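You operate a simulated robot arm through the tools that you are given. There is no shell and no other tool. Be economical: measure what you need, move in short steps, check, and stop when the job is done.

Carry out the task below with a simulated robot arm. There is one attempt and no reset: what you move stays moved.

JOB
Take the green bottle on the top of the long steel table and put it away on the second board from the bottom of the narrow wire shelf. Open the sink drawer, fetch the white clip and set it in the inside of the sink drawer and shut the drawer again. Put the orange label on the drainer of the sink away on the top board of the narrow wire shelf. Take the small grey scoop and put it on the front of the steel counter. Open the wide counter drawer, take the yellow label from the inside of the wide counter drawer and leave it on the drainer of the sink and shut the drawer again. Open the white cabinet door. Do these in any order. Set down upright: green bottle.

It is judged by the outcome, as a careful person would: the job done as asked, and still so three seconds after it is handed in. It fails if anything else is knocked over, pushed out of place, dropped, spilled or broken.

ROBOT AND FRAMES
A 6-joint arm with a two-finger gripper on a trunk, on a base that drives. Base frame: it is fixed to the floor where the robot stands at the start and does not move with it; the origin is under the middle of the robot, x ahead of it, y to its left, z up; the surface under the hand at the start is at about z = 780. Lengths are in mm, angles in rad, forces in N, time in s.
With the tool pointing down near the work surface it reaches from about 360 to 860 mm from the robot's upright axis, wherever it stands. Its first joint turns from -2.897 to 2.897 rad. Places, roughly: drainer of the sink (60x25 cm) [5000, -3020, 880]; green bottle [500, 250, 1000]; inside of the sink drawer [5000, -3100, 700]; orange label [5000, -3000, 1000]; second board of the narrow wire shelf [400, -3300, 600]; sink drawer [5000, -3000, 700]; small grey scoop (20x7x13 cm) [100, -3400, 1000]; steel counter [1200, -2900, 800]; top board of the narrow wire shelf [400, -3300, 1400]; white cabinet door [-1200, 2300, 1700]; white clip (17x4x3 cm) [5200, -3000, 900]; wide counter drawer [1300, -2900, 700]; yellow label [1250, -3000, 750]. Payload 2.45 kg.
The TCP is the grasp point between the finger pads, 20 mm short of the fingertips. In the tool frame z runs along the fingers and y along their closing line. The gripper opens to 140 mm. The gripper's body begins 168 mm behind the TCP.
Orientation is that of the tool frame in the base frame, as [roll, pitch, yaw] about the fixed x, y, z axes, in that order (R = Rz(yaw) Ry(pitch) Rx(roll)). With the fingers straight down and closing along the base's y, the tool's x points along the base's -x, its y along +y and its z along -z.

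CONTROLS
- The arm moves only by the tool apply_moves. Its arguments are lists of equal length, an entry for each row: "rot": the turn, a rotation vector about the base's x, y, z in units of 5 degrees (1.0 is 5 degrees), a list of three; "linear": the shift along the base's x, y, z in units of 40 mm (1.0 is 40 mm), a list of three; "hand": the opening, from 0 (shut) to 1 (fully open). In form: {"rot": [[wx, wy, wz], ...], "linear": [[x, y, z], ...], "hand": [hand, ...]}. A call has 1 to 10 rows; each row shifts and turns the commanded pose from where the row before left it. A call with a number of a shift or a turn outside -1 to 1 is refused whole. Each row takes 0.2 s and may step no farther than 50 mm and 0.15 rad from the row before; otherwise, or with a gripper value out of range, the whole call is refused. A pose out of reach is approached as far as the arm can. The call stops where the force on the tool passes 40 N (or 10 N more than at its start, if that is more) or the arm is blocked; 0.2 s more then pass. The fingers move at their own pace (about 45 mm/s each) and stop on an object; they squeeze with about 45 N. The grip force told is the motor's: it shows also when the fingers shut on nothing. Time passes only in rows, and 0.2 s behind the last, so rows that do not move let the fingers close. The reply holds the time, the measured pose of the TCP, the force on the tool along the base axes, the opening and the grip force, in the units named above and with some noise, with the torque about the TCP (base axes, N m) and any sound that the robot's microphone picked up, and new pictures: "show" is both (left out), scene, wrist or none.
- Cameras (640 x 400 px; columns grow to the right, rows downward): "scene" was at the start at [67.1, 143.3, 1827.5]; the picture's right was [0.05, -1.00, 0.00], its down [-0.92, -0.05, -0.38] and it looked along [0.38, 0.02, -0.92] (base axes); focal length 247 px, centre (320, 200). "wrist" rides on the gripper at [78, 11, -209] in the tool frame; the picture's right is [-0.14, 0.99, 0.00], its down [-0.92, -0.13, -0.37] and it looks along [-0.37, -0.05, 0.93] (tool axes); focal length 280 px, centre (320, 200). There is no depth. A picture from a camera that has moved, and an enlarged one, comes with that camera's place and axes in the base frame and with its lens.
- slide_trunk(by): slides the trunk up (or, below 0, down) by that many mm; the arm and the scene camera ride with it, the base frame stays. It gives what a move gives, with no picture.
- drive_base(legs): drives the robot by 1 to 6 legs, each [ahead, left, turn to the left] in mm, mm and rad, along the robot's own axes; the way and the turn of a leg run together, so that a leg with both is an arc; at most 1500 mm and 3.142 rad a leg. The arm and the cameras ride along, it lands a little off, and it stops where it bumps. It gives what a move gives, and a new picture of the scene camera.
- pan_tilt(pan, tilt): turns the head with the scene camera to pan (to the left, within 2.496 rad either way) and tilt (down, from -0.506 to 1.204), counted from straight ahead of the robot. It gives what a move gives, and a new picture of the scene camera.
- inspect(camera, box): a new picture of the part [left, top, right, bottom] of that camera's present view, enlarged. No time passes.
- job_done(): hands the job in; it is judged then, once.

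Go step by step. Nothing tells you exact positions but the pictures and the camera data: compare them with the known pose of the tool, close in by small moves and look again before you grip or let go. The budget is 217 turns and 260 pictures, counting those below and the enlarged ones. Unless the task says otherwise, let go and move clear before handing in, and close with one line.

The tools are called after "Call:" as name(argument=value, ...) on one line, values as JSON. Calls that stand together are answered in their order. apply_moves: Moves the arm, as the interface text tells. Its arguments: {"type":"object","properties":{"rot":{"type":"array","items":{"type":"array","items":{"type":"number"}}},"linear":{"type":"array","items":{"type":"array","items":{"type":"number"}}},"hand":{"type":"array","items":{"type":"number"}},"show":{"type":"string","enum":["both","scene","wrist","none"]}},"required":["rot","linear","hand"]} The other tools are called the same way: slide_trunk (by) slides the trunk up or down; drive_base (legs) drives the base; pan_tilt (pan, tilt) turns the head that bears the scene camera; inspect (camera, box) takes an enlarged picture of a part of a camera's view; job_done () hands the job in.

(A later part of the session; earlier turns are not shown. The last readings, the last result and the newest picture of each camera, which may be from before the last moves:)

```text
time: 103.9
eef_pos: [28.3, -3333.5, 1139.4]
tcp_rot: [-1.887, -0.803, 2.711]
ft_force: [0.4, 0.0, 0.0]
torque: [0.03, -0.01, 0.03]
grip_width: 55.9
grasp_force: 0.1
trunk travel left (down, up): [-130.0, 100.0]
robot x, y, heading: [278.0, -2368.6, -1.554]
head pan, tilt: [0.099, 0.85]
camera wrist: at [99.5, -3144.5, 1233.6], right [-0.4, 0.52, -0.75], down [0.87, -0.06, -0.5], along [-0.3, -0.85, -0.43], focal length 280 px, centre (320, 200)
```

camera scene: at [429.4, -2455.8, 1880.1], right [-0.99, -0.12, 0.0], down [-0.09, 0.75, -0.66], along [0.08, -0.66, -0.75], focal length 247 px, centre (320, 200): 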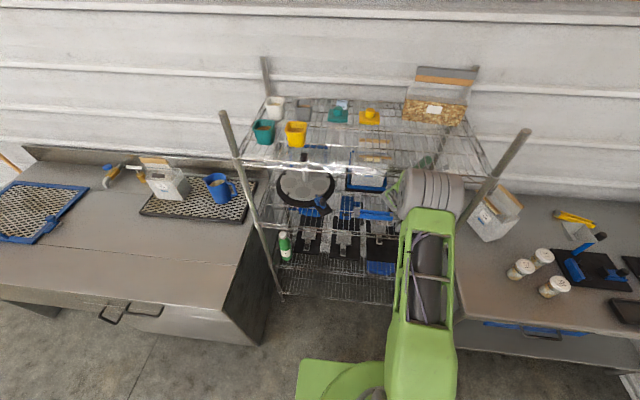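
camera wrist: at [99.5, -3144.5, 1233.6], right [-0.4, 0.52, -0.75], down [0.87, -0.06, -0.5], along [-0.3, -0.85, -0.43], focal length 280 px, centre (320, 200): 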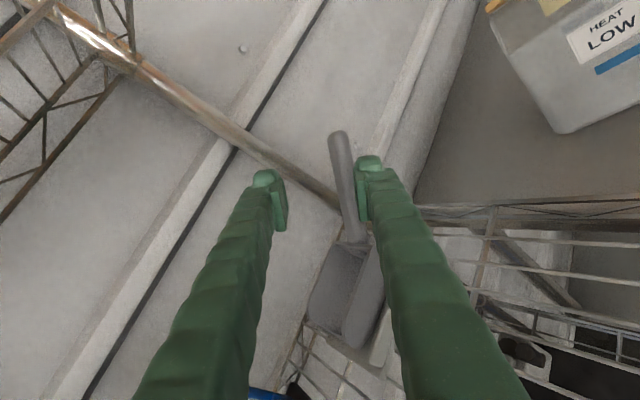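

The handle is about 28 mm off centre towards the lower finger. I'll shift that way, then go forward around it.

Call:
apply_moves(rot=[[0, 0, 0], [0, 0, 0], [0, 0, 0]], linear=[[-0.28, 0.37, -0.53], [-0.3, -0.6, -0.25], [-0.25, -0.45, -0.2]], hand=[0.4, 0.4, 0.4], show="wrist")

```text
time: 104.7
eef_pos: [-5.5, -3359.0, 1099.2]
tcp_rot: [-1.889, -0.802, 2.712]
ft_force: [-1.0, 0.0, 0.3]
torque: [-0.01, 0.0, -0.02]
grip_width: 56.3
grasp_force: 0.1
trunk travel left (down, up): [-130.0, 100.0]
robot x, y, heading: [278.4, -2369.7, -1.557]
head pan, tilt: [0.099, 0.85]
camera wrist: at [65.4, -3170.3, 1194.1], right [-0.4, 0.52, -0.75], down [0.87, -0.06, -0.5], along [-0.3, -0.85, -0.43], focal length 280 px, centre (320, 200)
```

wrist: 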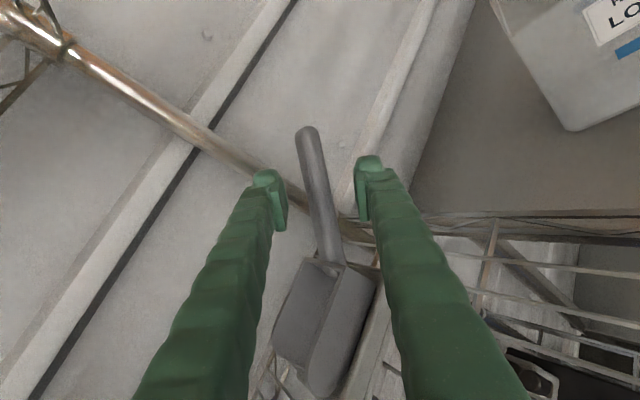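

Call:
apply_moves(rot=[[0, 0, 0], [0, 0, 0], [0, 0, 0], [0, 0, 0], [0, 0, 0], [0, 0, 0]], linear=[[-0.3, -0.68, -0.28], [0, 0, 0], [0, 0, 0], [0, 0, 0], [0, 0, 0], [0, 0, 0]], hand=[0.4, 0.25, 0.1, 0, 0, 0], show="wrist")

```text
time: 106.1
eef_pos: [-17.5, -3387.3, 1088.7]
tcp_rot: [-1.888, -0.803, 2.711]
ft_force: [-0.2, -0.7, 0.2]
torque: [0.0, 0.09, 0.0]
grip_width: 23.9
grasp_force: 44.7
trunk travel left (down, up): [-130.0, 100.0]
robot x, y, heading: [281.5, -2371.0, -1.552]
head pan, tilt: [0.099, 0.85]
camera wrist: at [54.2, -3197.9, 1183.3], right [-0.4, 0.52, -0.75], down [0.87, -0.06, -0.5], along [-0.3, -0.85, -0.43], focal length 280 px, centre (320, 200)
```

wrist: 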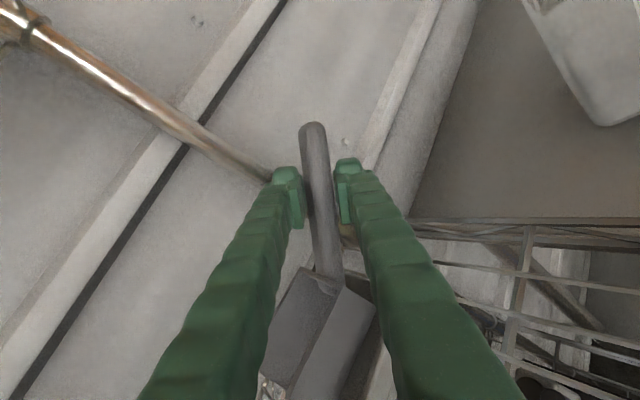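

The handle is gripped at 24 mm. I'll lift it clear of the board and back out in legs that avoid the jar and the tray.

Call:
apply_moves(rot=[[0, 0, 0], [0, 0, 0], [0, 0, 0], [0, 0, 0]], linear=[[0, 0, 0.8], [0, 0, 0.7], [0.75, 0.1, 0], [0.75, 0.1, 0]], hand=[0, 0, 0, 0], show="wrist")

Call:
apply_moves(rot=[[0, 0, 0], [0, 0, 0], [0, 0, 0], [0, 0, 0]], linear=[[0, 0.8, 0], [0, 0.9, 0], [0, 0.9, 0], [0, 0.9, 0]], hand=[0, 0, 0, 0], show="wrist")

```text
time: 107.3
eef_pos: [21.9, -3359.5, 1120.4]
tcp_rot: [-1.941, -0.817, 2.722]
ft_force: [0.6, -0.3, -0.5]
torque: [0.0, 0.06, 0.05]
grip_width: 23.5
grasp_force: 44.9
trunk travel left (down, up): [-130.0, 100.0]
robot x, y, heading: [281.8, -2365.7, -1.559]
head pan, tilt: [0.099, 0.85]
stopped in row 4: the arm was blocked; the commanded pose is now the measured one
camera wrist: at [97.4, -3176.0, 1222.9], right [-0.38, 0.56, -0.73], down [0.87, -0.06, -0.5], along [-0.32, -0.82, -0.46], focal length 280 px, centre (320, 200)
```

wrist: 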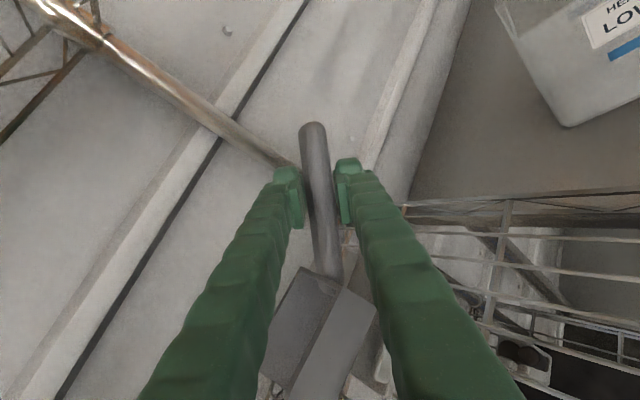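

```text
time: 108.3
eef_pos: [21.3, -3222.7, 1124.8]
tcp_rot: [-1.931, -0.813, 2.719]
ft_force: [0.9, -0.3, -0.9]
torque: [0.04, 0.09, 0.02]
grip_width: 23.3
grasp_force: 44.9
trunk travel left (down, up): [-130.0, 100.0]
robot x, y, heading: [282.6, -2367.7, -1.555]
head pan, tilt: [0.099, 0.85]
camera wrist: at [96.5, -3038.3, 1225.2], right [-0.38, 0.56, -0.74], down [0.87, -0.06, -0.5], along [-0.32, -0.83, -0.46], focal length 280 px, centre (320, 200)
```

wrist: 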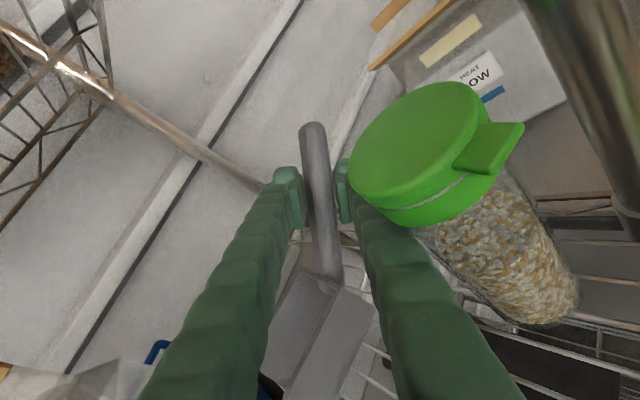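

The hand is now in front of the tray and beside the jar. I'll move left, away from the jar, and then out.

Call:
apply_moves(rot=[[0, 0, 0], [0, 0, 0], [0, 0, 0]], linear=[[0.8, 0.15, 0.1], [0.9, 0.3, 0.1], [0.9, 0.4, 0]], hand=[0, 0, 0], show="both")

```text
time: 109.1
eef_pos: [127.1, -3190.1, 1130.3]
tcp_rot: [-1.934, -0.813, 2.719]
ft_force: [0.0, 0.0, -1.1]
torque: [-0.01, 0.06, -0.02]
grip_width: 23.8
grasp_force: 44.7
trunk travel left (down, up): [-130.0, 100.0]
robot x, y, heading: [281.3, -2368.4, -1.564]
head pan, tilt: [0.099, 0.85]
camera scene: at [429.3, -2454.3, 1880.0], right [-0.99, -0.11, 0.0], down [-0.08, 0.75, -0.66], along [0.07, -0.66, -0.75], focal length 247 px, centre (320, 200)
camera wrist: at [202.5, -3004.7, 1231.8], right [-0.38, 0.56, -0.74], down [0.87, -0.06, -0.5], along [-0.32, -0.83, -0.46], focal length 280 px, centre (320, 200)
```

scene: 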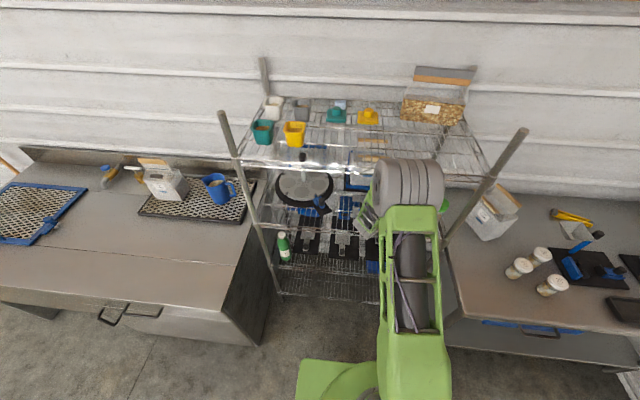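
wrist: 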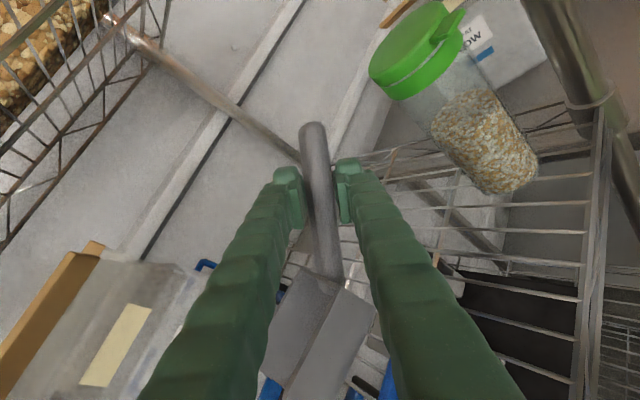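

Call:
drive_base(legs=[[-270, 0, 0]])

Call:
inspect(camera="scene", box=[0, 100, 320, 300])

```text
time: 111.0
eef_pos: [124.2, -2922.4, 1131.5]
tcp_rot: [-1.934, -0.813, 2.721]
ft_force: [0.8, 0.4, -0.4]
torque: [0.03, 0.01, 0.03]
grip_width: 23.2
grasp_force: 45.0
trunk travel left (down, up): [-130.0, 100.0]
robot x, y, heading: [277.1, -2101.6, -1.557]
head pan, tilt: [0.099, 0.85]
camera scene: at [425.7, -2185.8, 1880.2], right [-0.99, -0.11, 0.0], down [-0.08, 0.75, -0.66], along [0.07, -0.66, -0.75], focal length 247 px, centre (320, 200)
```

scene: 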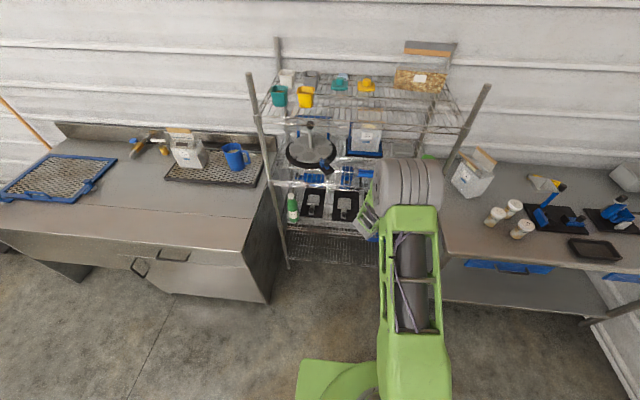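

```text
2.00 times, centred on (160, 200) of scene
camera zoom: at [425.7, -2185.8, 1880.2], right [-0.99, -0.11, 0.0], down [-0.08, 0.75, -0.66], along [0.07, -0.66, -0.75], focal length 494 px, centre (640, 200)
```

zoom: 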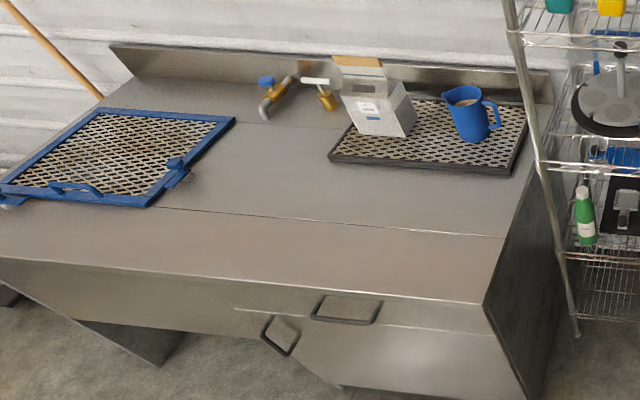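

The scoop is out. I'll turn the base left about 45° to bring it over the front-right of the steel counter.

Call:
drive_base(legs=[[0, 0, 0.787]])

Call:
drive_base(legs=[[190, 105, 0]])

Call:
pan_tilt(pan=0.0, tilt=0.9)

```text
time: 113.5
eef_pos: [755.9, -2785.9, 1131.3]
tcp_rot: [-1.935, -0.814, -2.768]
ft_force: [0.1, -0.5, -0.8]
torque: [-0.06, 0.09, 0.0]
grip_width: 14.1
grasp_force: 40.4
trunk travel left (down, up): [-130.0, 100.0]
robot x, y, heading: [278.5, -2102.1, -0.766]
head pan, tilt: [0.099, 0.85]
camera scene: at [443.0, -2054.9, 1880.1], right [-0.62, -0.79, 0.0], down [-0.59, 0.46, -0.66], along [0.52, -0.41, -0.75], focal length 247 px, centre (320, 200)
```

scene: 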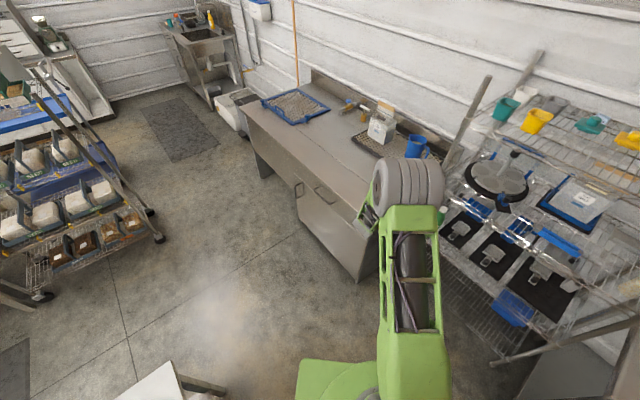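

```text
time: 115.1
eef_pos: [965.3, -2840.7, 1129.0]
tcp_rot: [-1.934, -0.813, -2.769]
ft_force: [0.1, 0.0, -1.5]
torque: [-0.07, 0.06, -0.06]
grip_width: 14.1
grasp_force: 40.2
trunk travel left (down, up): [-130.0, 100.0]
robot x, y, heading: [484.6, -2154.3, -0.765]
head pan, tilt: [0.099, 0.85]
camera scene: at [653.1, -2111.4, 1879.9], right [-0.62, -0.79, 0.0], down [-0.59, 0.46, -0.66], along [0.52, -0.41, -0.75], focal length 247 px, centre (320, 200)
```

scene: 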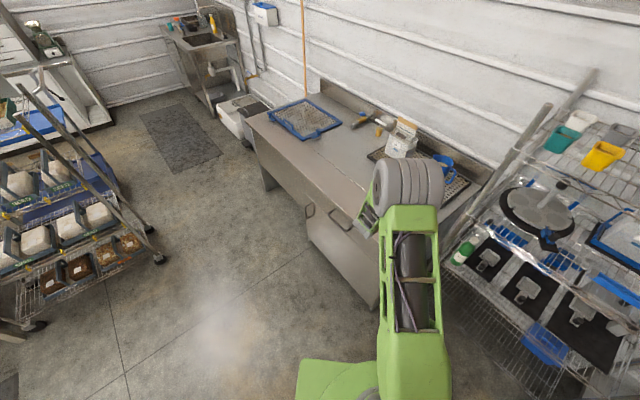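

```text
time: 115.8
eef_pos: [965.1, -2841.5, 1130.1]
tcp_rot: [-1.934, -0.813, -2.769]
ft_force: [0.1, -0.3, -0.4]
torque: [-0.05, 0.04, -0.02]
grip_width: 14.0
grasp_force: 39.8
trunk travel left (down, up): [-130.0, 100.0]
robot x, y, heading: [489.3, -2157.7, -0.765]
head pan, tilt: [0.0, 0.901]
camera scene: at [645.0, -2115.0, 1876.2], right [-0.69, -0.72, 0.0], down [-0.57, 0.54, -0.62], along [0.45, -0.43, -0.78], focal length 247 px, centre (320, 200)
```

scene: 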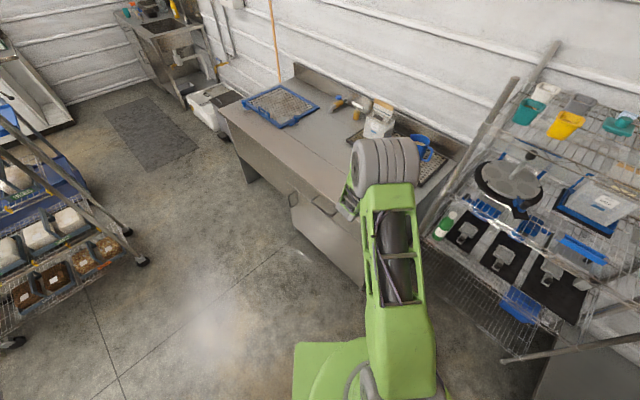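

The grip width changed from 24 to 14 mm, so I'll look at the scoop.

Call:
apply_moves(rot=[[0, 0, 0]], linear=[[0, 0, 0]], hand=[0], show="wrist")

```text
time: 116.2
eef_pos: [964.6, -2842.1, 1130.7]
tcp_rot: [-1.933, -0.812, -2.768]
ft_force: [-0.6, -0.3, -0.6]
torque: [-0.05, 0.03, 0.02]
grip_width: 13.9
grasp_force: 40.2
trunk travel left (down, up): [-130.0, 100.0]
robot x, y, heading: [488.7, -2160.5, -0.769]
head pan, tilt: [0.0, 0.901]
camera wrist: at [886.1, -2659.0, 1231.6], right [-0.67, 0.12, -0.74], down [0.65, 0.58, -0.5], along [0.37, -0.81, -0.46], focal length 280 px, centre (320, 200)
```

wrist: 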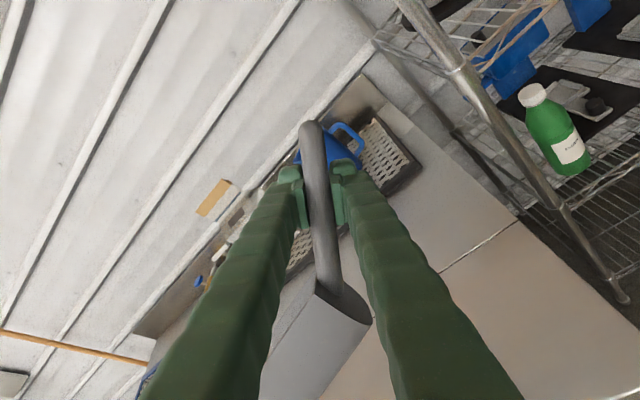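

Call:
inspect(camera="wrist", box=[220, 100, 420, 400])

Call:
inspect(camera="scene", box=[300, 130, 460, 260])

```text
1.33 times, centred on (320, 250) of wrist
camera zoom: at [886.1, -2659.0, 1231.6], right [-0.67, 0.12, -0.74], down [0.65, 0.58, -0.5], along [0.37, -0.81, -0.46], focal length 374 px, centre (320, 133)
```

zoom: 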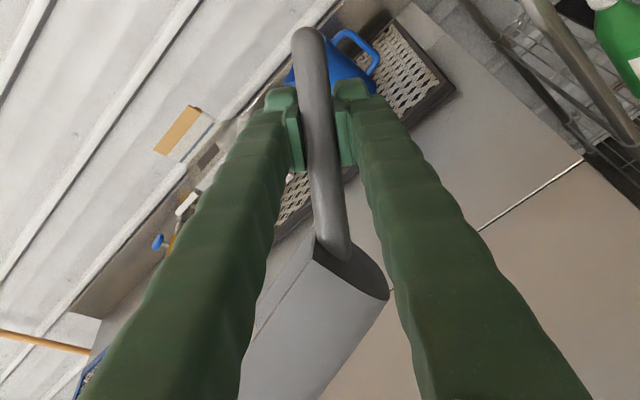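

```text
3.08 times, centred on (380, 195) of scene
camera zoom: at [644.9, -2115.0, 1876.2], right [-0.69, -0.72, 0.0], down [-0.56, 0.54, -0.62], along [0.45, -0.43, -0.78], focal length 760 px, centre (135, 215)
```

zoom: 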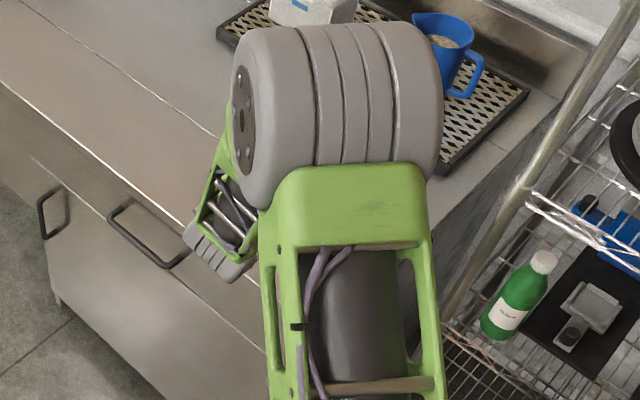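

The scoop has turned about 37° around its handle in the grip but is held firmly. I'll drive to a clear spot in front of the left half of the counter, then correct its tilt and set it down.

Call:
drive_base(legs=[[611, 591, 0], [-24, 227, 0], [0, 0, -0.795]])

Call:
apply_moves(rot=[[0, 0, 0]], linear=[[0, 0, 0]], hand=[0], show="wrist")

```text
time: 126.1
eef_pos: [1321.9, -2794.7, 1131.0]
tcp_rot: [-1.934, -0.814, 2.719]
ft_force: [0.1, -0.4, -0.6]
torque: [-0.01, 0.02, 0.01]
grip_width: 14.1
grasp_force: 40.4
trunk travel left (down, up): [-130.0, 100.0]
robot x, y, heading: [1471.6, -1977.7, -1.561]
head pan, tilt: [0.0, 0.901]
camera scene: at [1615.7, -2058.1, 1876.2], right [-1.0, -0.01, 0.0], down [-0.01, 0.78, -0.62], along [0.01, -0.62, -0.78], focal length 247 px, centre (320, 200)
```

scene: 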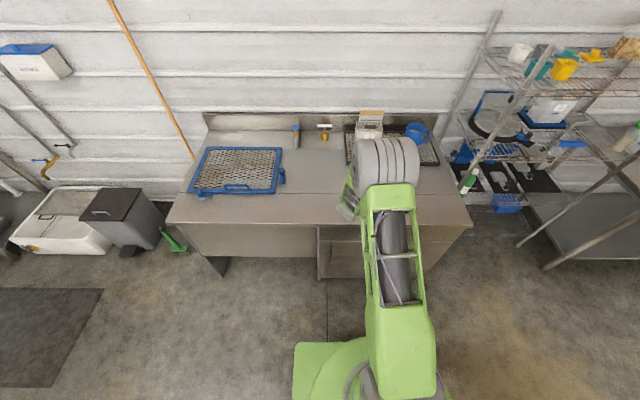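

```text
time: 126.5
eef_pos: [1323.3, -2795.6, 1129.6]
tcp_rot: [-1.935, -0.814, 2.722]
ft_force: [0.1, 0.2, -0.6]
torque: [-0.01, 0.04, 0.02]
grip_width: 14.2
grasp_force: 40.4
trunk travel left (down, up): [-130.0, 100.0]
robot x, y, heading: [1473.5, -1973.7, -1.559]
head pan, tilt: [0.0, 0.901]
camera wrist: at [1397.6, -2611.1, 1231.5], right [-0.38, 0.56, -0.74], down [0.87, -0.06, -0.5], along [-0.32, -0.83, -0.46], focal length 280 px, centre (320, 200)
```

wrist: 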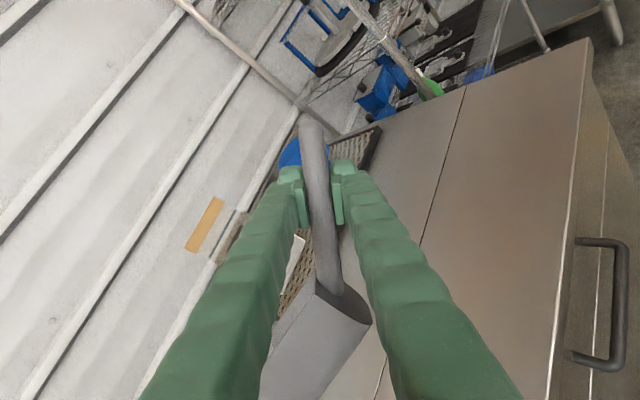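

Call:
drive_base(legs=[[0, 140, 0]])

Call:
apply_moves(rot=[[-0.765, 0, 0.531], [-0.765, 0, 0.531], [-0.765, 0, 0.531], [-0.765, 0, 0.531], [-0.765, 0, 0.531], [-0.765, 0, 0.531], [-0.765, 0, 0.531], [-0.765, 0, 0.531]], linear=[[0, 0, 0], [0, 0, 0], [0, 0, 0], [0, 0, 0], [0, 0, 0], [0, 0, 0], [0, 0, 0], [0, 0, 0]], hand=[0, 0, 0, 0, 0, 0, 0, 0])

```text
time: 128.4
eef_pos: [1463.7, -2794.4, 1128.8]
tcp_rot: [-1.935, -0.814, 2.722]
ft_force: [-0.5, -0.1, -0.1]
torque: [-0.01, 0.06, -0.02]
grip_width: 13.9
grasp_force: 40.0
trunk travel left (down, up): [-130.0, 100.0]
robot x, y, heading: [1616.2, -1972.2, -1.559]
head pan, tilt: [0.0, 0.901]
camera scene: at [1757.0, -2056.4, 1876.1], right [-1.0, -0.01, 0.0], down [-0.01, 0.78, -0.62], along [0.01, -0.62, -0.78], focal length 247 px, centre (320, 200)
```

scene: 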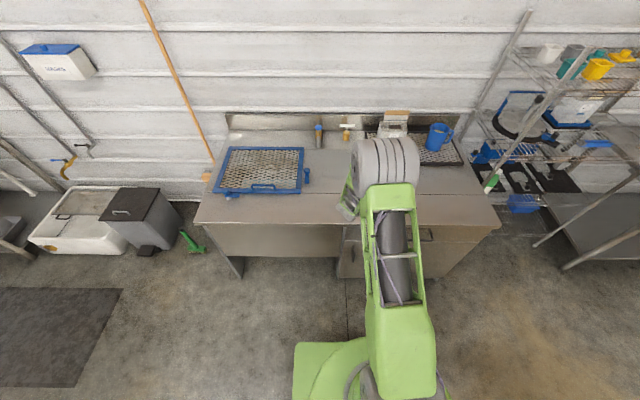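

```text
time: 130.2
eef_pos: [1491.2, -2794.9, 1130.5]
tcp_rot: [-1.307, -0.573, 2.661]
ft_force: [0.0, 0.4, -0.6]
torque: [-0.01, 0.04, 0.01]
grip_width: 14.0
grasp_force: 40.5
out of reach, approached as far as the arm can: row 7, 8
trunk travel left (down, up): [-130.0, 100.0]
robot x, y, heading: [1615.7, -1971.1, -1.557]
head pan, tilt: [0.0, 0.901]
camera scene: at [1755.9, -2056.6, 1876.2], right [-1.0, -0.01, 0.0], down [-0.01, 0.78, -0.62], along [0.01, -0.62, -0.78], focal length 247 px, centre (320, 200)
camera wrist: at [1494.0, -2571.8, 1117.7], right [-0.48, -0.05, -0.88], down [0.88, -0.02, -0.48], along [0.01, -1.0, 0.05], focal length 280 px, centre (320, 200)
```

scene: 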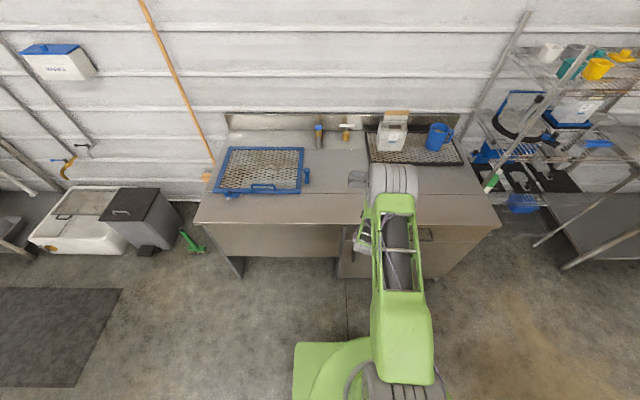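
wrist: 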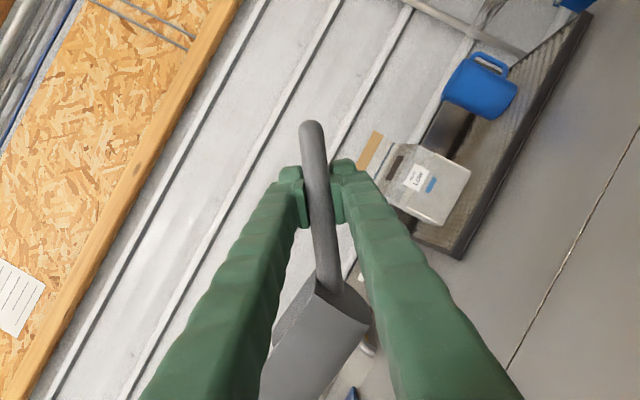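

Call:
inspect(camera="scene", box=[310, 130, 470, 250])

```text
3.33 times, centred on (390, 190) of scene
camera zoom: at [1755.9, -2056.6, 1876.2], right [-1.0, -0.01, 0.0], down [-0.01, 0.78, -0.62], along [0.01, -0.62, -0.78], focal length 823 px, centre (87, 233)
```

zoom: 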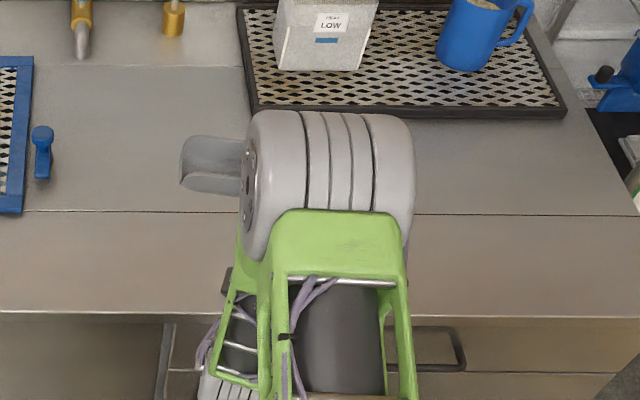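

The bowl opening is facing up now. I'll lower with the trunk, then by small steps until it touches.

Call:
slide_trunk(by=-95)

Call:
inspect(camera="scene", box=[310, 110, 470, 230])

Call:
inspect(camera="wrist", box=[160, 100, 480, 400])

```text
time: 131.5
eef_pos: [1492.6, -2794.7, 1035.4]
tcp_rot: [-1.306, -0.573, 2.661]
ft_force: [1.0, 0.4, -0.1]
torque: [-0.01, 0.08, 0.01]
grip_width: 14.2
grasp_force: 40.6
trunk travel left (down, up): [-35.0, 195.0]
robot x, y, heading: [1615.6, -1970.9, -1.556]
head pan, tilt: [0.0, 0.901]
```

```text
3.33 times, centred on (390, 170) of scene
camera zoom: at [1756.4, -2056.2, 1781.3], right [-1.0, -0.01, 0.0], down [-0.01, 0.78, -0.62], along [0.01, -0.62, -0.78], focal length 823 px, centre (87, 300)
```

zoom: 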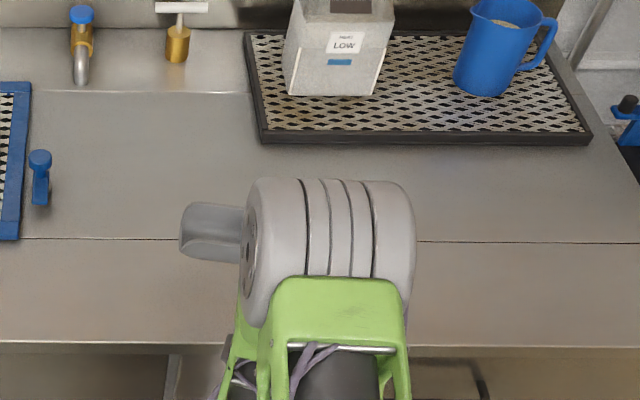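

```text
1.33 times, centred on (320, 250) of wrist
camera zoom: at [1494.2, -2571.5, 1023.1], right [-0.48, -0.04, -0.88], down [0.88, -0.02, -0.48], along [0.0, -1.0, 0.05], focal length 374 px, centre (320, 133)
```

zoom: 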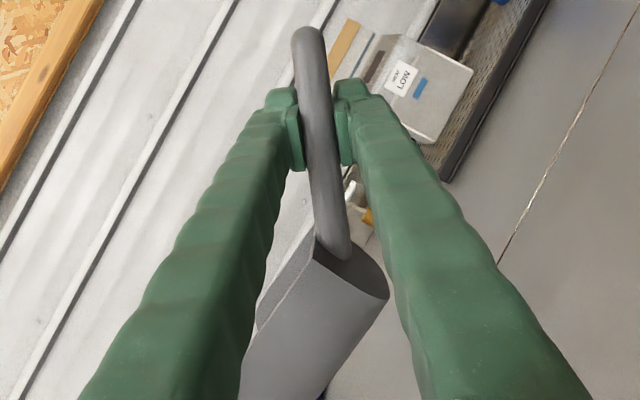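

Call:
slide_trunk(by=-33)

Call:
apply_moves(rot=[[0, 0, 0], [0, 0, 0]], linear=[[0, -0.1, -0.2], [0, 0, -0.15]], hand=[0, 0], show="both")

```text
time: 132.3
eef_pos: [1491.3, -2793.8, 1002.8]
tcp_rot: [-1.306, -0.572, 2.66]
ft_force: [0.6, 0.5, -0.6]
torque: [0.01, 0.02, -0.03]
grip_width: 14.3
grasp_force: 40.3
trunk travel left (down, up): [-2.0, 228.0]
robot x, y, heading: [1616.1, -1975.6, -1.555]
head pan, tilt: [0.0, 0.901]
```

```text
time: 132.9
eef_pos: [1491.9, -2799.0, 987.0]
tcp_rot: [-1.306, -0.573, 2.662]
ft_force: [0.3, -0.5, -0.9]
torque: [-0.02, 0.05, 0.0]
grip_width: 14.0
grasp_force: 40.3
trunk travel left (down, up): [-2.0, 228.0]
robot x, y, heading: [1613.3, -1972.8, -1.559]
head pan, tilt: [0.0, 0.901]
camera scene: at [1756.4, -2056.5, 1748.2], right [-1.0, -0.01, 0.0], down [-0.01, 0.78, -0.62], along [0.01, -0.62, -0.78], focal length 247 px, centre (320, 200)
camera wrist: at [1494.5, -2575.8, 975.8], right [-0.48, -0.04, -0.88], down [0.88, -0.02, -0.48], along [0.0, -1.0, 0.05], focal length 280 px, centre (320, 200)
```

scene: 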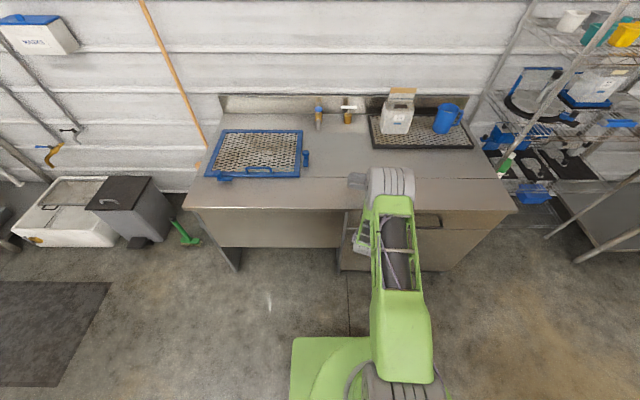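
wrist: 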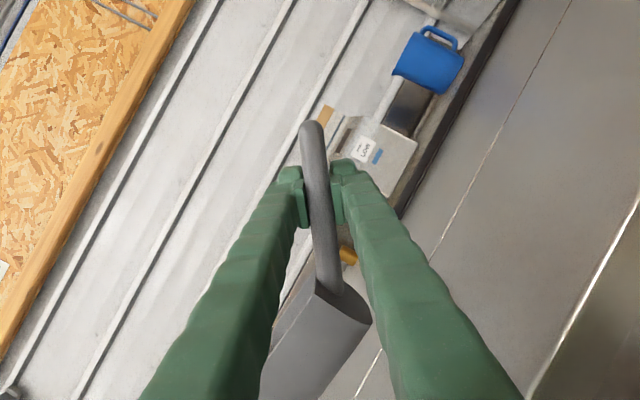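

Call:
apply_moves(rot=[[0, 0, 0], [0, 0, 0], [0, 0, 0]], linear=[[0, 0, -0.15], [0, 0, -0.15], [0, 0, -0.15]], hand=[0, 0, 0], show="none")

Call:
inspect(camera="scene", box=[320, 140, 440, 230])

```text
time: 133.7
eef_pos: [1491.6, -2799.0, 970.3]
tcp_rot: [-1.306, -0.573, 2.661]
ft_force: [0.2, 0.0, -0.8]
torque: [-0.01, 0.07, -0.01]
grip_width: 14.3
grasp_force: 40.1
trunk travel left (down, up): [-2.0, 228.0]
robot x, y, heading: [1617.6, -1971.9, -1.56]
head pan, tilt: [0.0, 0.901]
```

```text
4.44 times, centred on (380, 185) of scene
camera zoom: at [1756.4, -2056.4, 1748.2], right [-1.0, -0.01, 0.0], down [-0.01, 0.78, -0.62], along [0.01, -0.62, -0.78], focal length 1098 px, centre (53, 267)
```

zoom: 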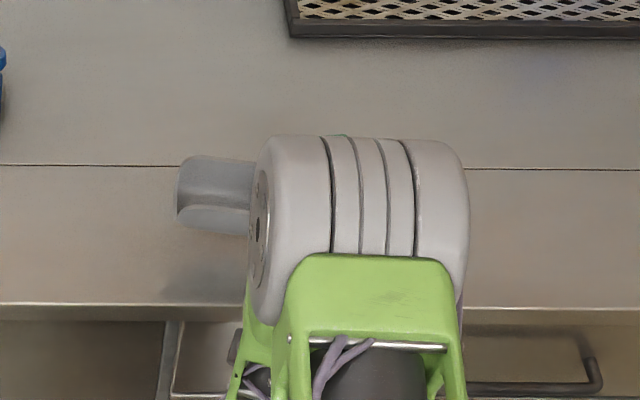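

Call:
apply_moves(rot=[[0, 0, 0], [0, 0, 0], [0, 0, 0]], linear=[[0, 0, -0.2], [0, 0, -0.2], [0, 0, -0.15]], hand=[0, 0, 0], show="none")

Call:
apply_moves(rot=[[0, 0, 0], [0, 0, 0]], linear=[[0, 0, -0.2], [0, 0, -0.2]], hand=[0, 0], show="none")

Call:
inspect(camera="scene", box=[320, 140, 440, 230])

```text
time: 134.5
eef_pos: [1491.3, -2798.7, 947.9]
tcp_rot: [-1.306, -0.573, 2.66]
ft_force: [-0.1, 0.2, -0.7]
torque: [-0.03, 0.09, 0.04]
grip_width: 13.9
grasp_force: 40.5
trunk travel left (down, up): [-2.0, 228.0]
robot x, y, heading: [1614.2, -1974.2, -1.561]
head pan, tilt: [0.0, 0.901]
```

```text
time: 135.1
eef_pos: [1491.5, -2797.9, 932.3]
tcp_rot: [-1.306, -0.572, 2.662]
ft_force: [0.0, 0.2, -1.2]
torque: [0.02, 0.06, -0.02]
grip_width: 13.6
grasp_force: 40.2
trunk travel left (down, up): [-2.0, 228.0]
robot x, y, heading: [1614.0, -1971.4, -1.556]
head pan, tilt: [0.0, 0.901]
```

```text
4.44 times, centred on (380, 185) of scene
camera zoom: at [1756.4, -2056.5, 1748.2], right [-1.0, -0.01, 0.0], down [-0.01, 0.78, -0.62], along [0.01, -0.62, -0.78], focal length 1098 px, centre (53, 267)
```

zoom: 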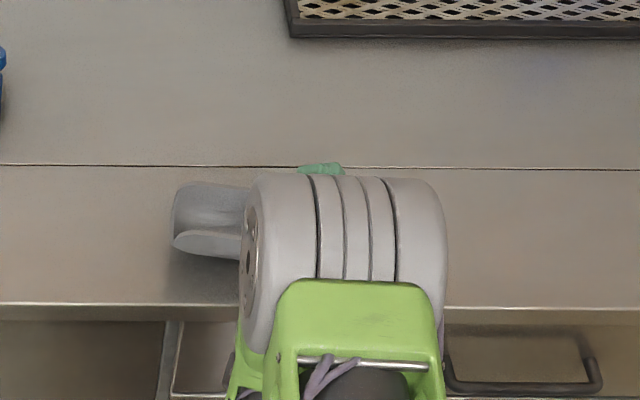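

Call:
apply_moves(rot=[[0, 0, 0], [0, 0, 0]], linear=[[0, 0, -0.15], [0, 0, -0.15]], hand=[0, 0], show="none")

Call:
apply_moves(rot=[[0, 0, 0], [0, 0, 0]], linear=[[0, 0, -0.15], [0, 0, -0.1]], hand=[0, 0], show="wrist")

Call:
inspect(camera="scene", box=[320, 140, 440, 230])

```text
time: 135.7
eef_pos: [1490.9, -2798.3, 919.0]
tcp_rot: [-1.305, -0.574, 2.662]
ft_force: [0.4, 0.2, -1.1]
torque: [0.01, 0.06, 0.0]
grip_width: 14.0
grasp_force: 40.2
trunk travel left (down, up): [-2.0, 228.0]
robot x, y, heading: [1614.5, -1974.3, -1.554]
head pan, tilt: [0.0, 0.901]
```

```text
time: 136.3
eef_pos: [1489.7, -2797.8, 916.7]
tcp_rot: [-1.291, -0.567, 2.65]
ft_force: [-6.1, -2.3, 32.6]
torque: [0.49, -1.62, -0.02]
grip_width: 14.3
grasp_force: 40.8
trunk travel left (down, up): [-2.0, 228.0]
robot x, y, heading: [1617.8, -1972.2, -1.559]
head pan, tilt: [0.0, 0.901]
camera wrist: at [1493.0, -2575.5, 902.2], right [-0.48, -0.06, -0.88], down [0.88, -0.03, -0.48], along [0.0, -1.0, 0.06], focal length 280 px, centre (320, 200)
```

wrist: 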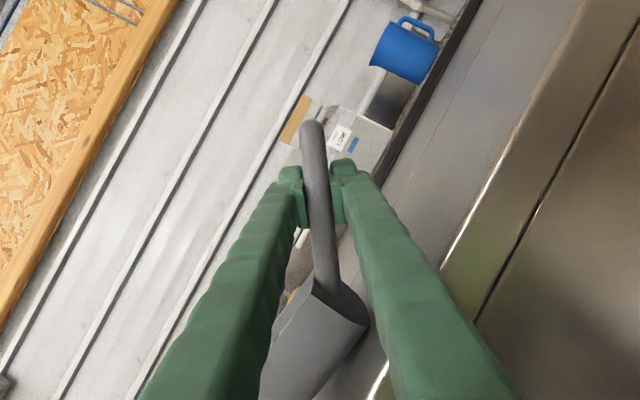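

```text
4.44 times, centred on (380, 185) of scene
camera zoom: at [1756.0, -2053.3, 1748.7], right [-1.0, -0.01, 0.0], down [-0.01, 0.78, -0.62], along [0.01, -0.62, -0.78], focal length 1098 px, centre (53, 267)
```

zoom: 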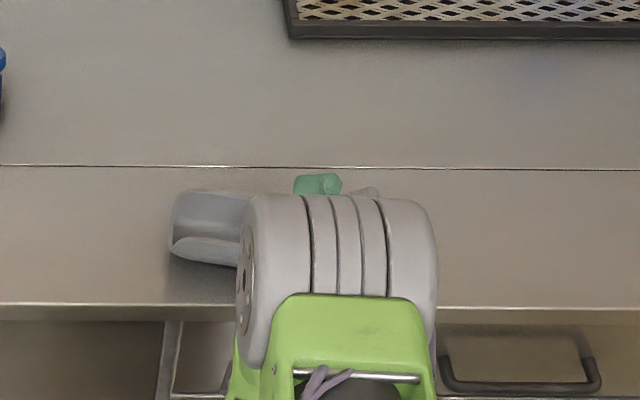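

It's touching under the heel of the bowl. I'll relieve the force and open gently.

Call:
apply_moves(rot=[[0, 0, 0], [0, 0, 0], [0, 0, 0], [0, 0, 0], [0, 0, 0]], linear=[[0, 0, 0.08], [0, 0, 0], [0, 0, 0], [0, 0, 0], [0, 0, 0]], hand=[0, 0.1, 0.14, 0.2, 0.3], show="wrist")

Call:
inspect(camera="scene", box=[320, 140, 440, 230])

```text
time: 137.5
eef_pos: [1491.9, -2798.0, 914.3]
tcp_rot: [-1.308, -0.573, 2.662]
ft_force: [0.1, 0.5, -1.0]
torque: [-0.01, -0.01, -0.02]
grip_width: 42.0
grasp_force: 0.2
trunk travel left (down, up): [-2.0, 228.0]
robot x, y, heading: [1617.5, -1975.7, -1.561]
head pan, tilt: [0.0, 0.901]
camera wrist: at [1494.2, -2575.3, 900.9], right [-0.48, -0.04, -0.88], down [0.88, -0.02, -0.48], along [0.0, -1.0, 0.05], focal length 280 px, centre (320, 200)
```

wrist: 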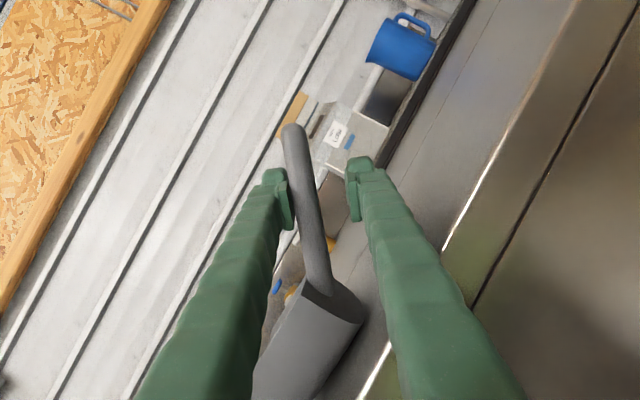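

```text
4.44 times, centred on (380, 185) of scene
camera zoom: at [1756.4, -2056.3, 1748.2], right [-1.0, -0.01, 0.0], down [-0.01, 0.78, -0.62], along [0.01, -0.62, -0.78], focal length 1098 px, centre (53, 267)
```

zoom: 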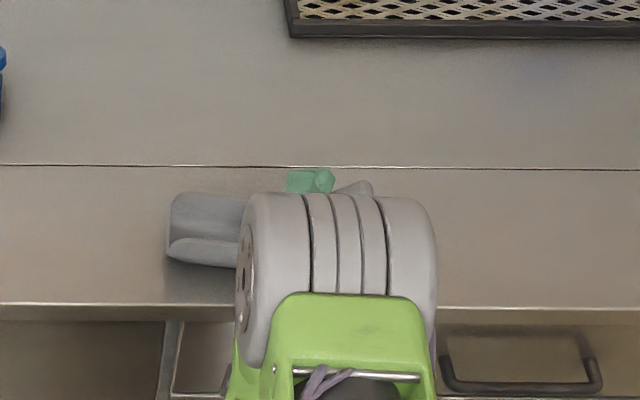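

The scoop rests stably on the front of the counter. I'll open a bit more and back out along the tool's line.

Call:
apply_moves(rot=[[0, 0, 0], [0, 0, 0]], linear=[[0, 0, 0], [0, 0, 0]], hand=[0.4, 0.45], show="none")

Call:
drive_base(legs=[[-60, 21, 0]])

Call:
apply_moves(rot=[[0, 0, 0]], linear=[[0, 0, 0]], hand=[0.45], show="wrist")

```text
time: 138.1
eef_pos: [1491.5, -2797.3, 912.5]
tcp_rot: [-1.308, -0.572, 2.662]
ft_force: [1.0, 0.0, -0.4]
torque: [0.01, 0.01, 0.0]
grip_width: 63.1
grasp_force: 0.0
trunk travel left (down, up): [-2.0, 228.0]
robot x, y, heading: [1613.3, -1972.0, -1.556]
head pan, tilt: [0.0, 0.901]
```

```text
time: 139.1
eef_pos: [1512.4, -2738.1, 913.8]
tcp_rot: [-1.305, -0.572, 2.66]
ft_force: [0.5, 0.2, 0.0]
torque: [0.03, 0.0, 0.03]
grip_width: 63.2
grasp_force: 0.0
trunk travel left (down, up): [-2.0, 228.0]
robot x, y, heading: [1636.9, -1911.9, -1.556]
head pan, tilt: [0.0, 0.901]
camera scene: at [1776.7, -1995.8, 1748.3], right [-1.0, -0.01, 0.0], down [-0.01, 0.78, -0.62], along [0.01, -0.62, -0.78], focal length 247 px, centre (320, 200)
```

scene: 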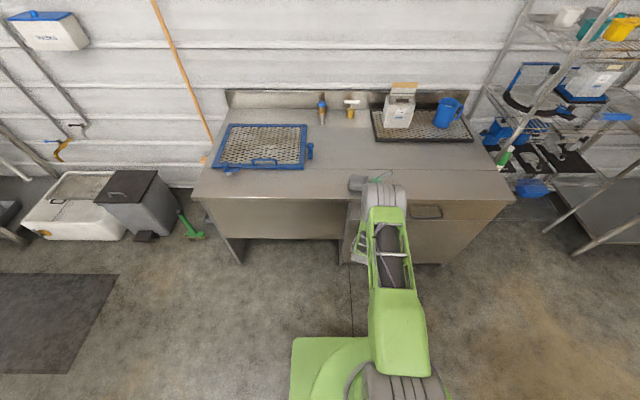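

```text
time: 139.5
eef_pos: [1512.5, -2739.2, 914.4]
tcp_rot: [-1.305, -0.572, 2.661]
ft_force: [-0.8, -0.1, -1.5]
torque: [-0.03, 0.0, 0.0]
grip_width: 63.1
grasp_force: 0.1
trunk travel left (down, up): [-2.0, 228.0]
robot x, y, heading: [1635.9, -1911.7, -1.557]
head pan, tilt: [0.0, 0.901]
camera wrist: at [1514.7, -2515.7, 901.1], right [-0.48, -0.04, -0.88], down [0.88, -0.02, -0.48], along [0.01, -1.0, 0.05], focal length 280 px, centre (320, 200)
```

wrist: 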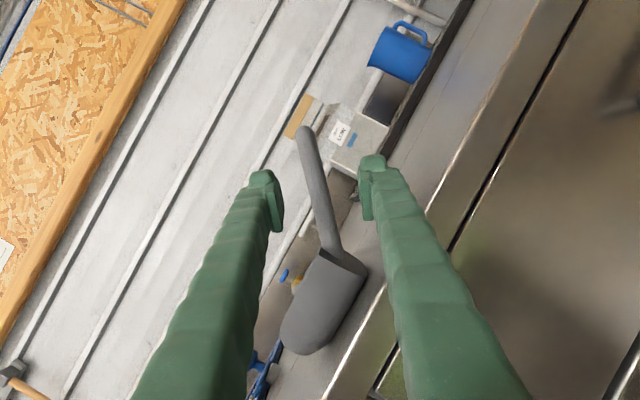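

Call:
drive_base(legs=[[-220, 0, 0]])

Call:
pan_tilt(pan=-0.4, tilt=0.6)

Call:
inspect(camera="scene", box=[140, 130, 380, 280])

```text
time: 141.1
eef_pos: [1509.0, -2519.9, 914.2]
tcp_rot: [-1.306, -0.574, 2.662]
ft_force: [-0.2, 0.2, -0.2]
torque: [0.01, -0.02, 0.02]
grip_width: 62.9
grasp_force: 0.1
trunk travel left (down, up): [-2.0, 228.0]
robot x, y, heading: [1634.3, -1694.8, -1.56]
head pan, tilt: [0.0, 0.901]
camera scene: at [1774.0, -1777.7, 1748.2], right [-1.0, -0.01, 0.0], down [-0.01, 0.78, -0.62], along [0.01, -0.62, -0.78], focal length 247 px, centre (320, 200)
```

scene: 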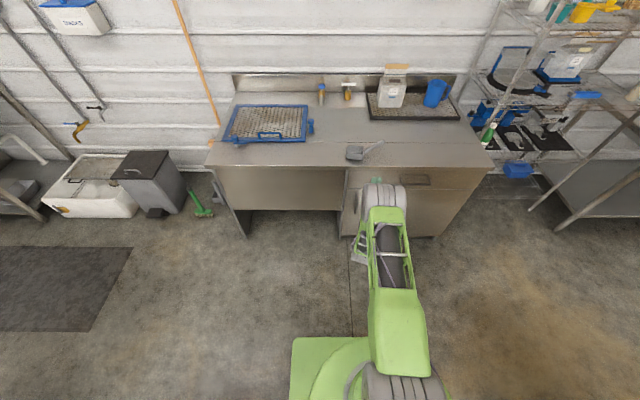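

```text
time: 142.0
eef_pos: [1509.4, -2519.3, 913.8]
tcp_rot: [-1.306, -0.572, 2.662]
ft_force: [0.6, 0.1, 0.0]
torque: [0.02, 0.0, -0.03]
grip_width: 63.1
grasp_force: 0.1
trunk travel left (down, up): [-2.0, 228.0]
robot x, y, heading: [1635.8, -1693.6, -1.558]
head pan, tilt: [-0.4, 0.6]
camera scene: at [1739.7, -1784.2, 1772.9], right [-0.93, 0.38, 0.0], down [0.21, 0.52, -0.82], along [-0.31, -0.76, -0.57], focal length 247 px, centre (320, 200)
```

scene: 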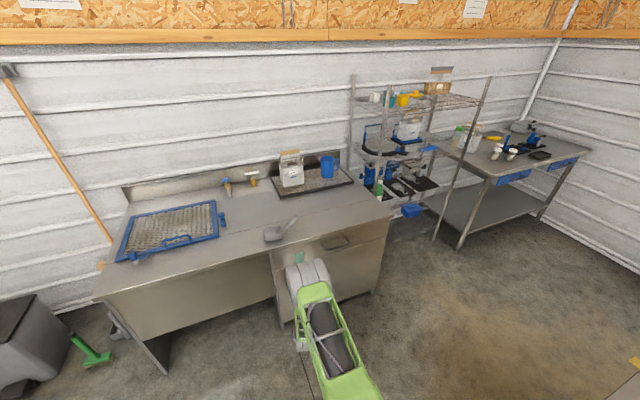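

```text
2.67 times, centred on (260, 205) of scene
camera zoom: at [1739.7, -1784.2, 1772.9], right [-0.93, 0.38, 0.0], down [0.21, 0.52, -0.82], along [-0.31, -0.76, -0.57], focal length 659 px, centre (480, 187)
```

zoom: 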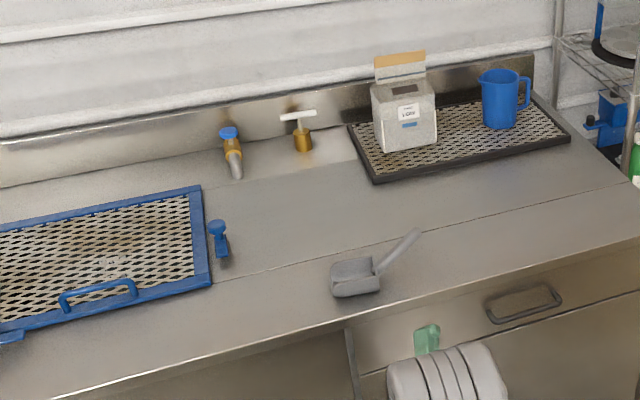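

The scoop looks good. The drawer's bow handle triangulates to about (1247, -2729, 735). I'll level the tool with the fingers closing vertically.

Call:
apply_moves(rot=[[0.164, -0.885, 0.556], [0.164, -0.885, 0.556], [0.164, -0.885, 0.556], [0.164, -0.885, 0.556], [0.164, -0.885, 0.556], [0.164, -0.885, 0.556], [0.164, -0.885, 0.556], [0.164, -0.885, 0.556]], linear=[[0, -0.3, 0], [0, -0.3, 0], [0, -0.3, 0], [0, -0.3, 0], [0, -0.3, 0], [0, -0.3, 0], [0, 0, 0], [0, 0, 0]], hand=[0.45, 0.45, 0.45, 0.45, 0.45, 0.45, 0.45, 0.45], show="none")

Call:
drive_base(legs=[[0, -240, 0]])

Call:
apply_moves(rot=[[0, 0, 0], [0, 0, 0], [0, 0, 0], [0, 0, 0], [0, 0, 0]], linear=[[0, -0.3, -0.7], [0, -0.3, -0.7], [0, -0.3, -0.7], [0, -0.3, -0.8], [0, 0, -0.8]], hand=[0.45, 0.45, 0.45, 0.45, 0.45])

```text
time: 143.8
eef_pos: [1693.7, -2580.7, 914.7]
tcp_rot: [-1.554, -0.074, 3.043]
ft_force: [0.5, -0.6, -0.4]
torque: [0.01, 0.0, 0.0]
grip_width: 63.0
grasp_force: 0.1
out of reach, approached as far as the arm can: row 1, 2, 3, 4, 5, 6, 7, 8
trunk travel left (down, up): [-2.0, 228.0]
robot x, y, heading: [1633.5, -1694.1, -1.56]
head pan, tilt: [-0.4, 0.6]
```

```text
time: 146.5
eef_pos: [1454.7, -2583.5, 914.4]
tcp_rot: [-1.557, -0.076, 3.044]
ft_force: [-0.9, 0.9, -0.4]
torque: [-0.02, -0.02, 0.0]
grip_width: 63.1
grasp_force: 0.1
trunk travel left (down, up): [-2.0, 228.0]
robot x, y, heading: [1393.5, -1693.4, -1.558]
head pan, tilt: [-0.4, 0.6]
camera scene: at [1501.1, -1787.0, 1773.0], right [-0.93, 0.38, 0.0], down [0.21, 0.52, -0.83], along [-0.31, -0.76, -0.56], focal length 247 px, centre (320, 200)
```

scene: 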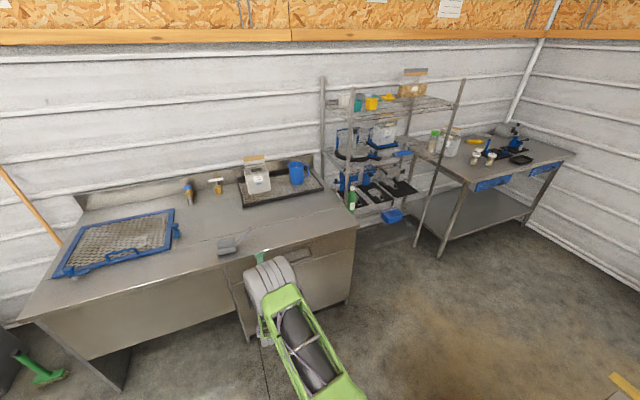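

```text
time: 147.7
eef_pos: [1455.7, -2632.7, 764.8]
tcp_rot: [-1.553, -0.077, 3.037]
ft_force: [0.7, -0.4, -0.3]
torque: [0.04, -0.02, 0.02]
grip_width: 62.9
grasp_force: 0.1
trunk travel left (down, up): [-2.0, 228.0]
robot x, y, heading: [1396.5, -1695.6, -1.563]
head pan, tilt: [-0.4, 0.6]
camera scene: at [1501.2, -1787.1, 1773.0], right [-0.93, 0.38, 0.0], down [0.21, 0.52, -0.82], along [-0.31, -0.76, -0.57], focal length 247 px, centre (320, 200)
camera wrist: at [1399.7, -2416.3, 757.7], right [0.06, -0.02, -1.0], down [0.96, 0.27, 0.05], along [0.27, -0.96, 0.04], focal length 280 px, centre (320, 200)
```

scene: 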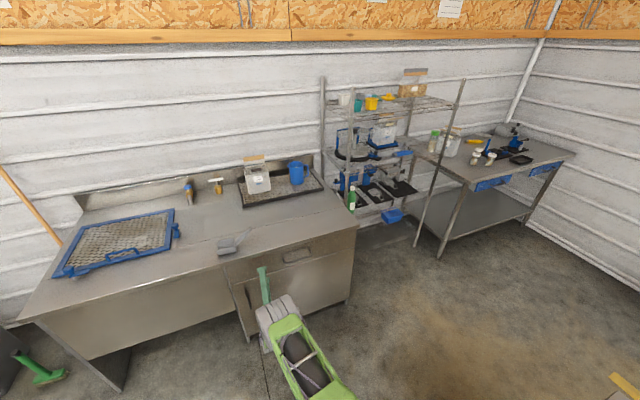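
wrist: 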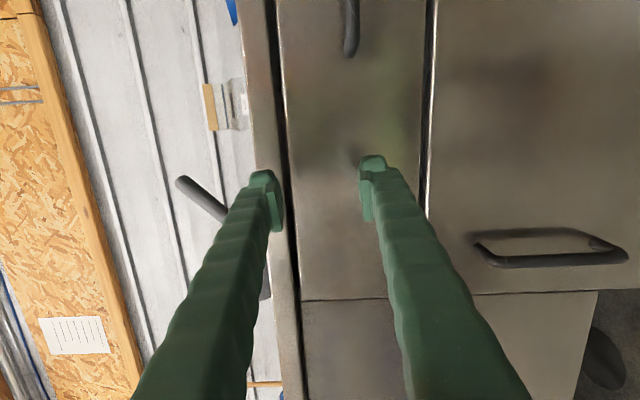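

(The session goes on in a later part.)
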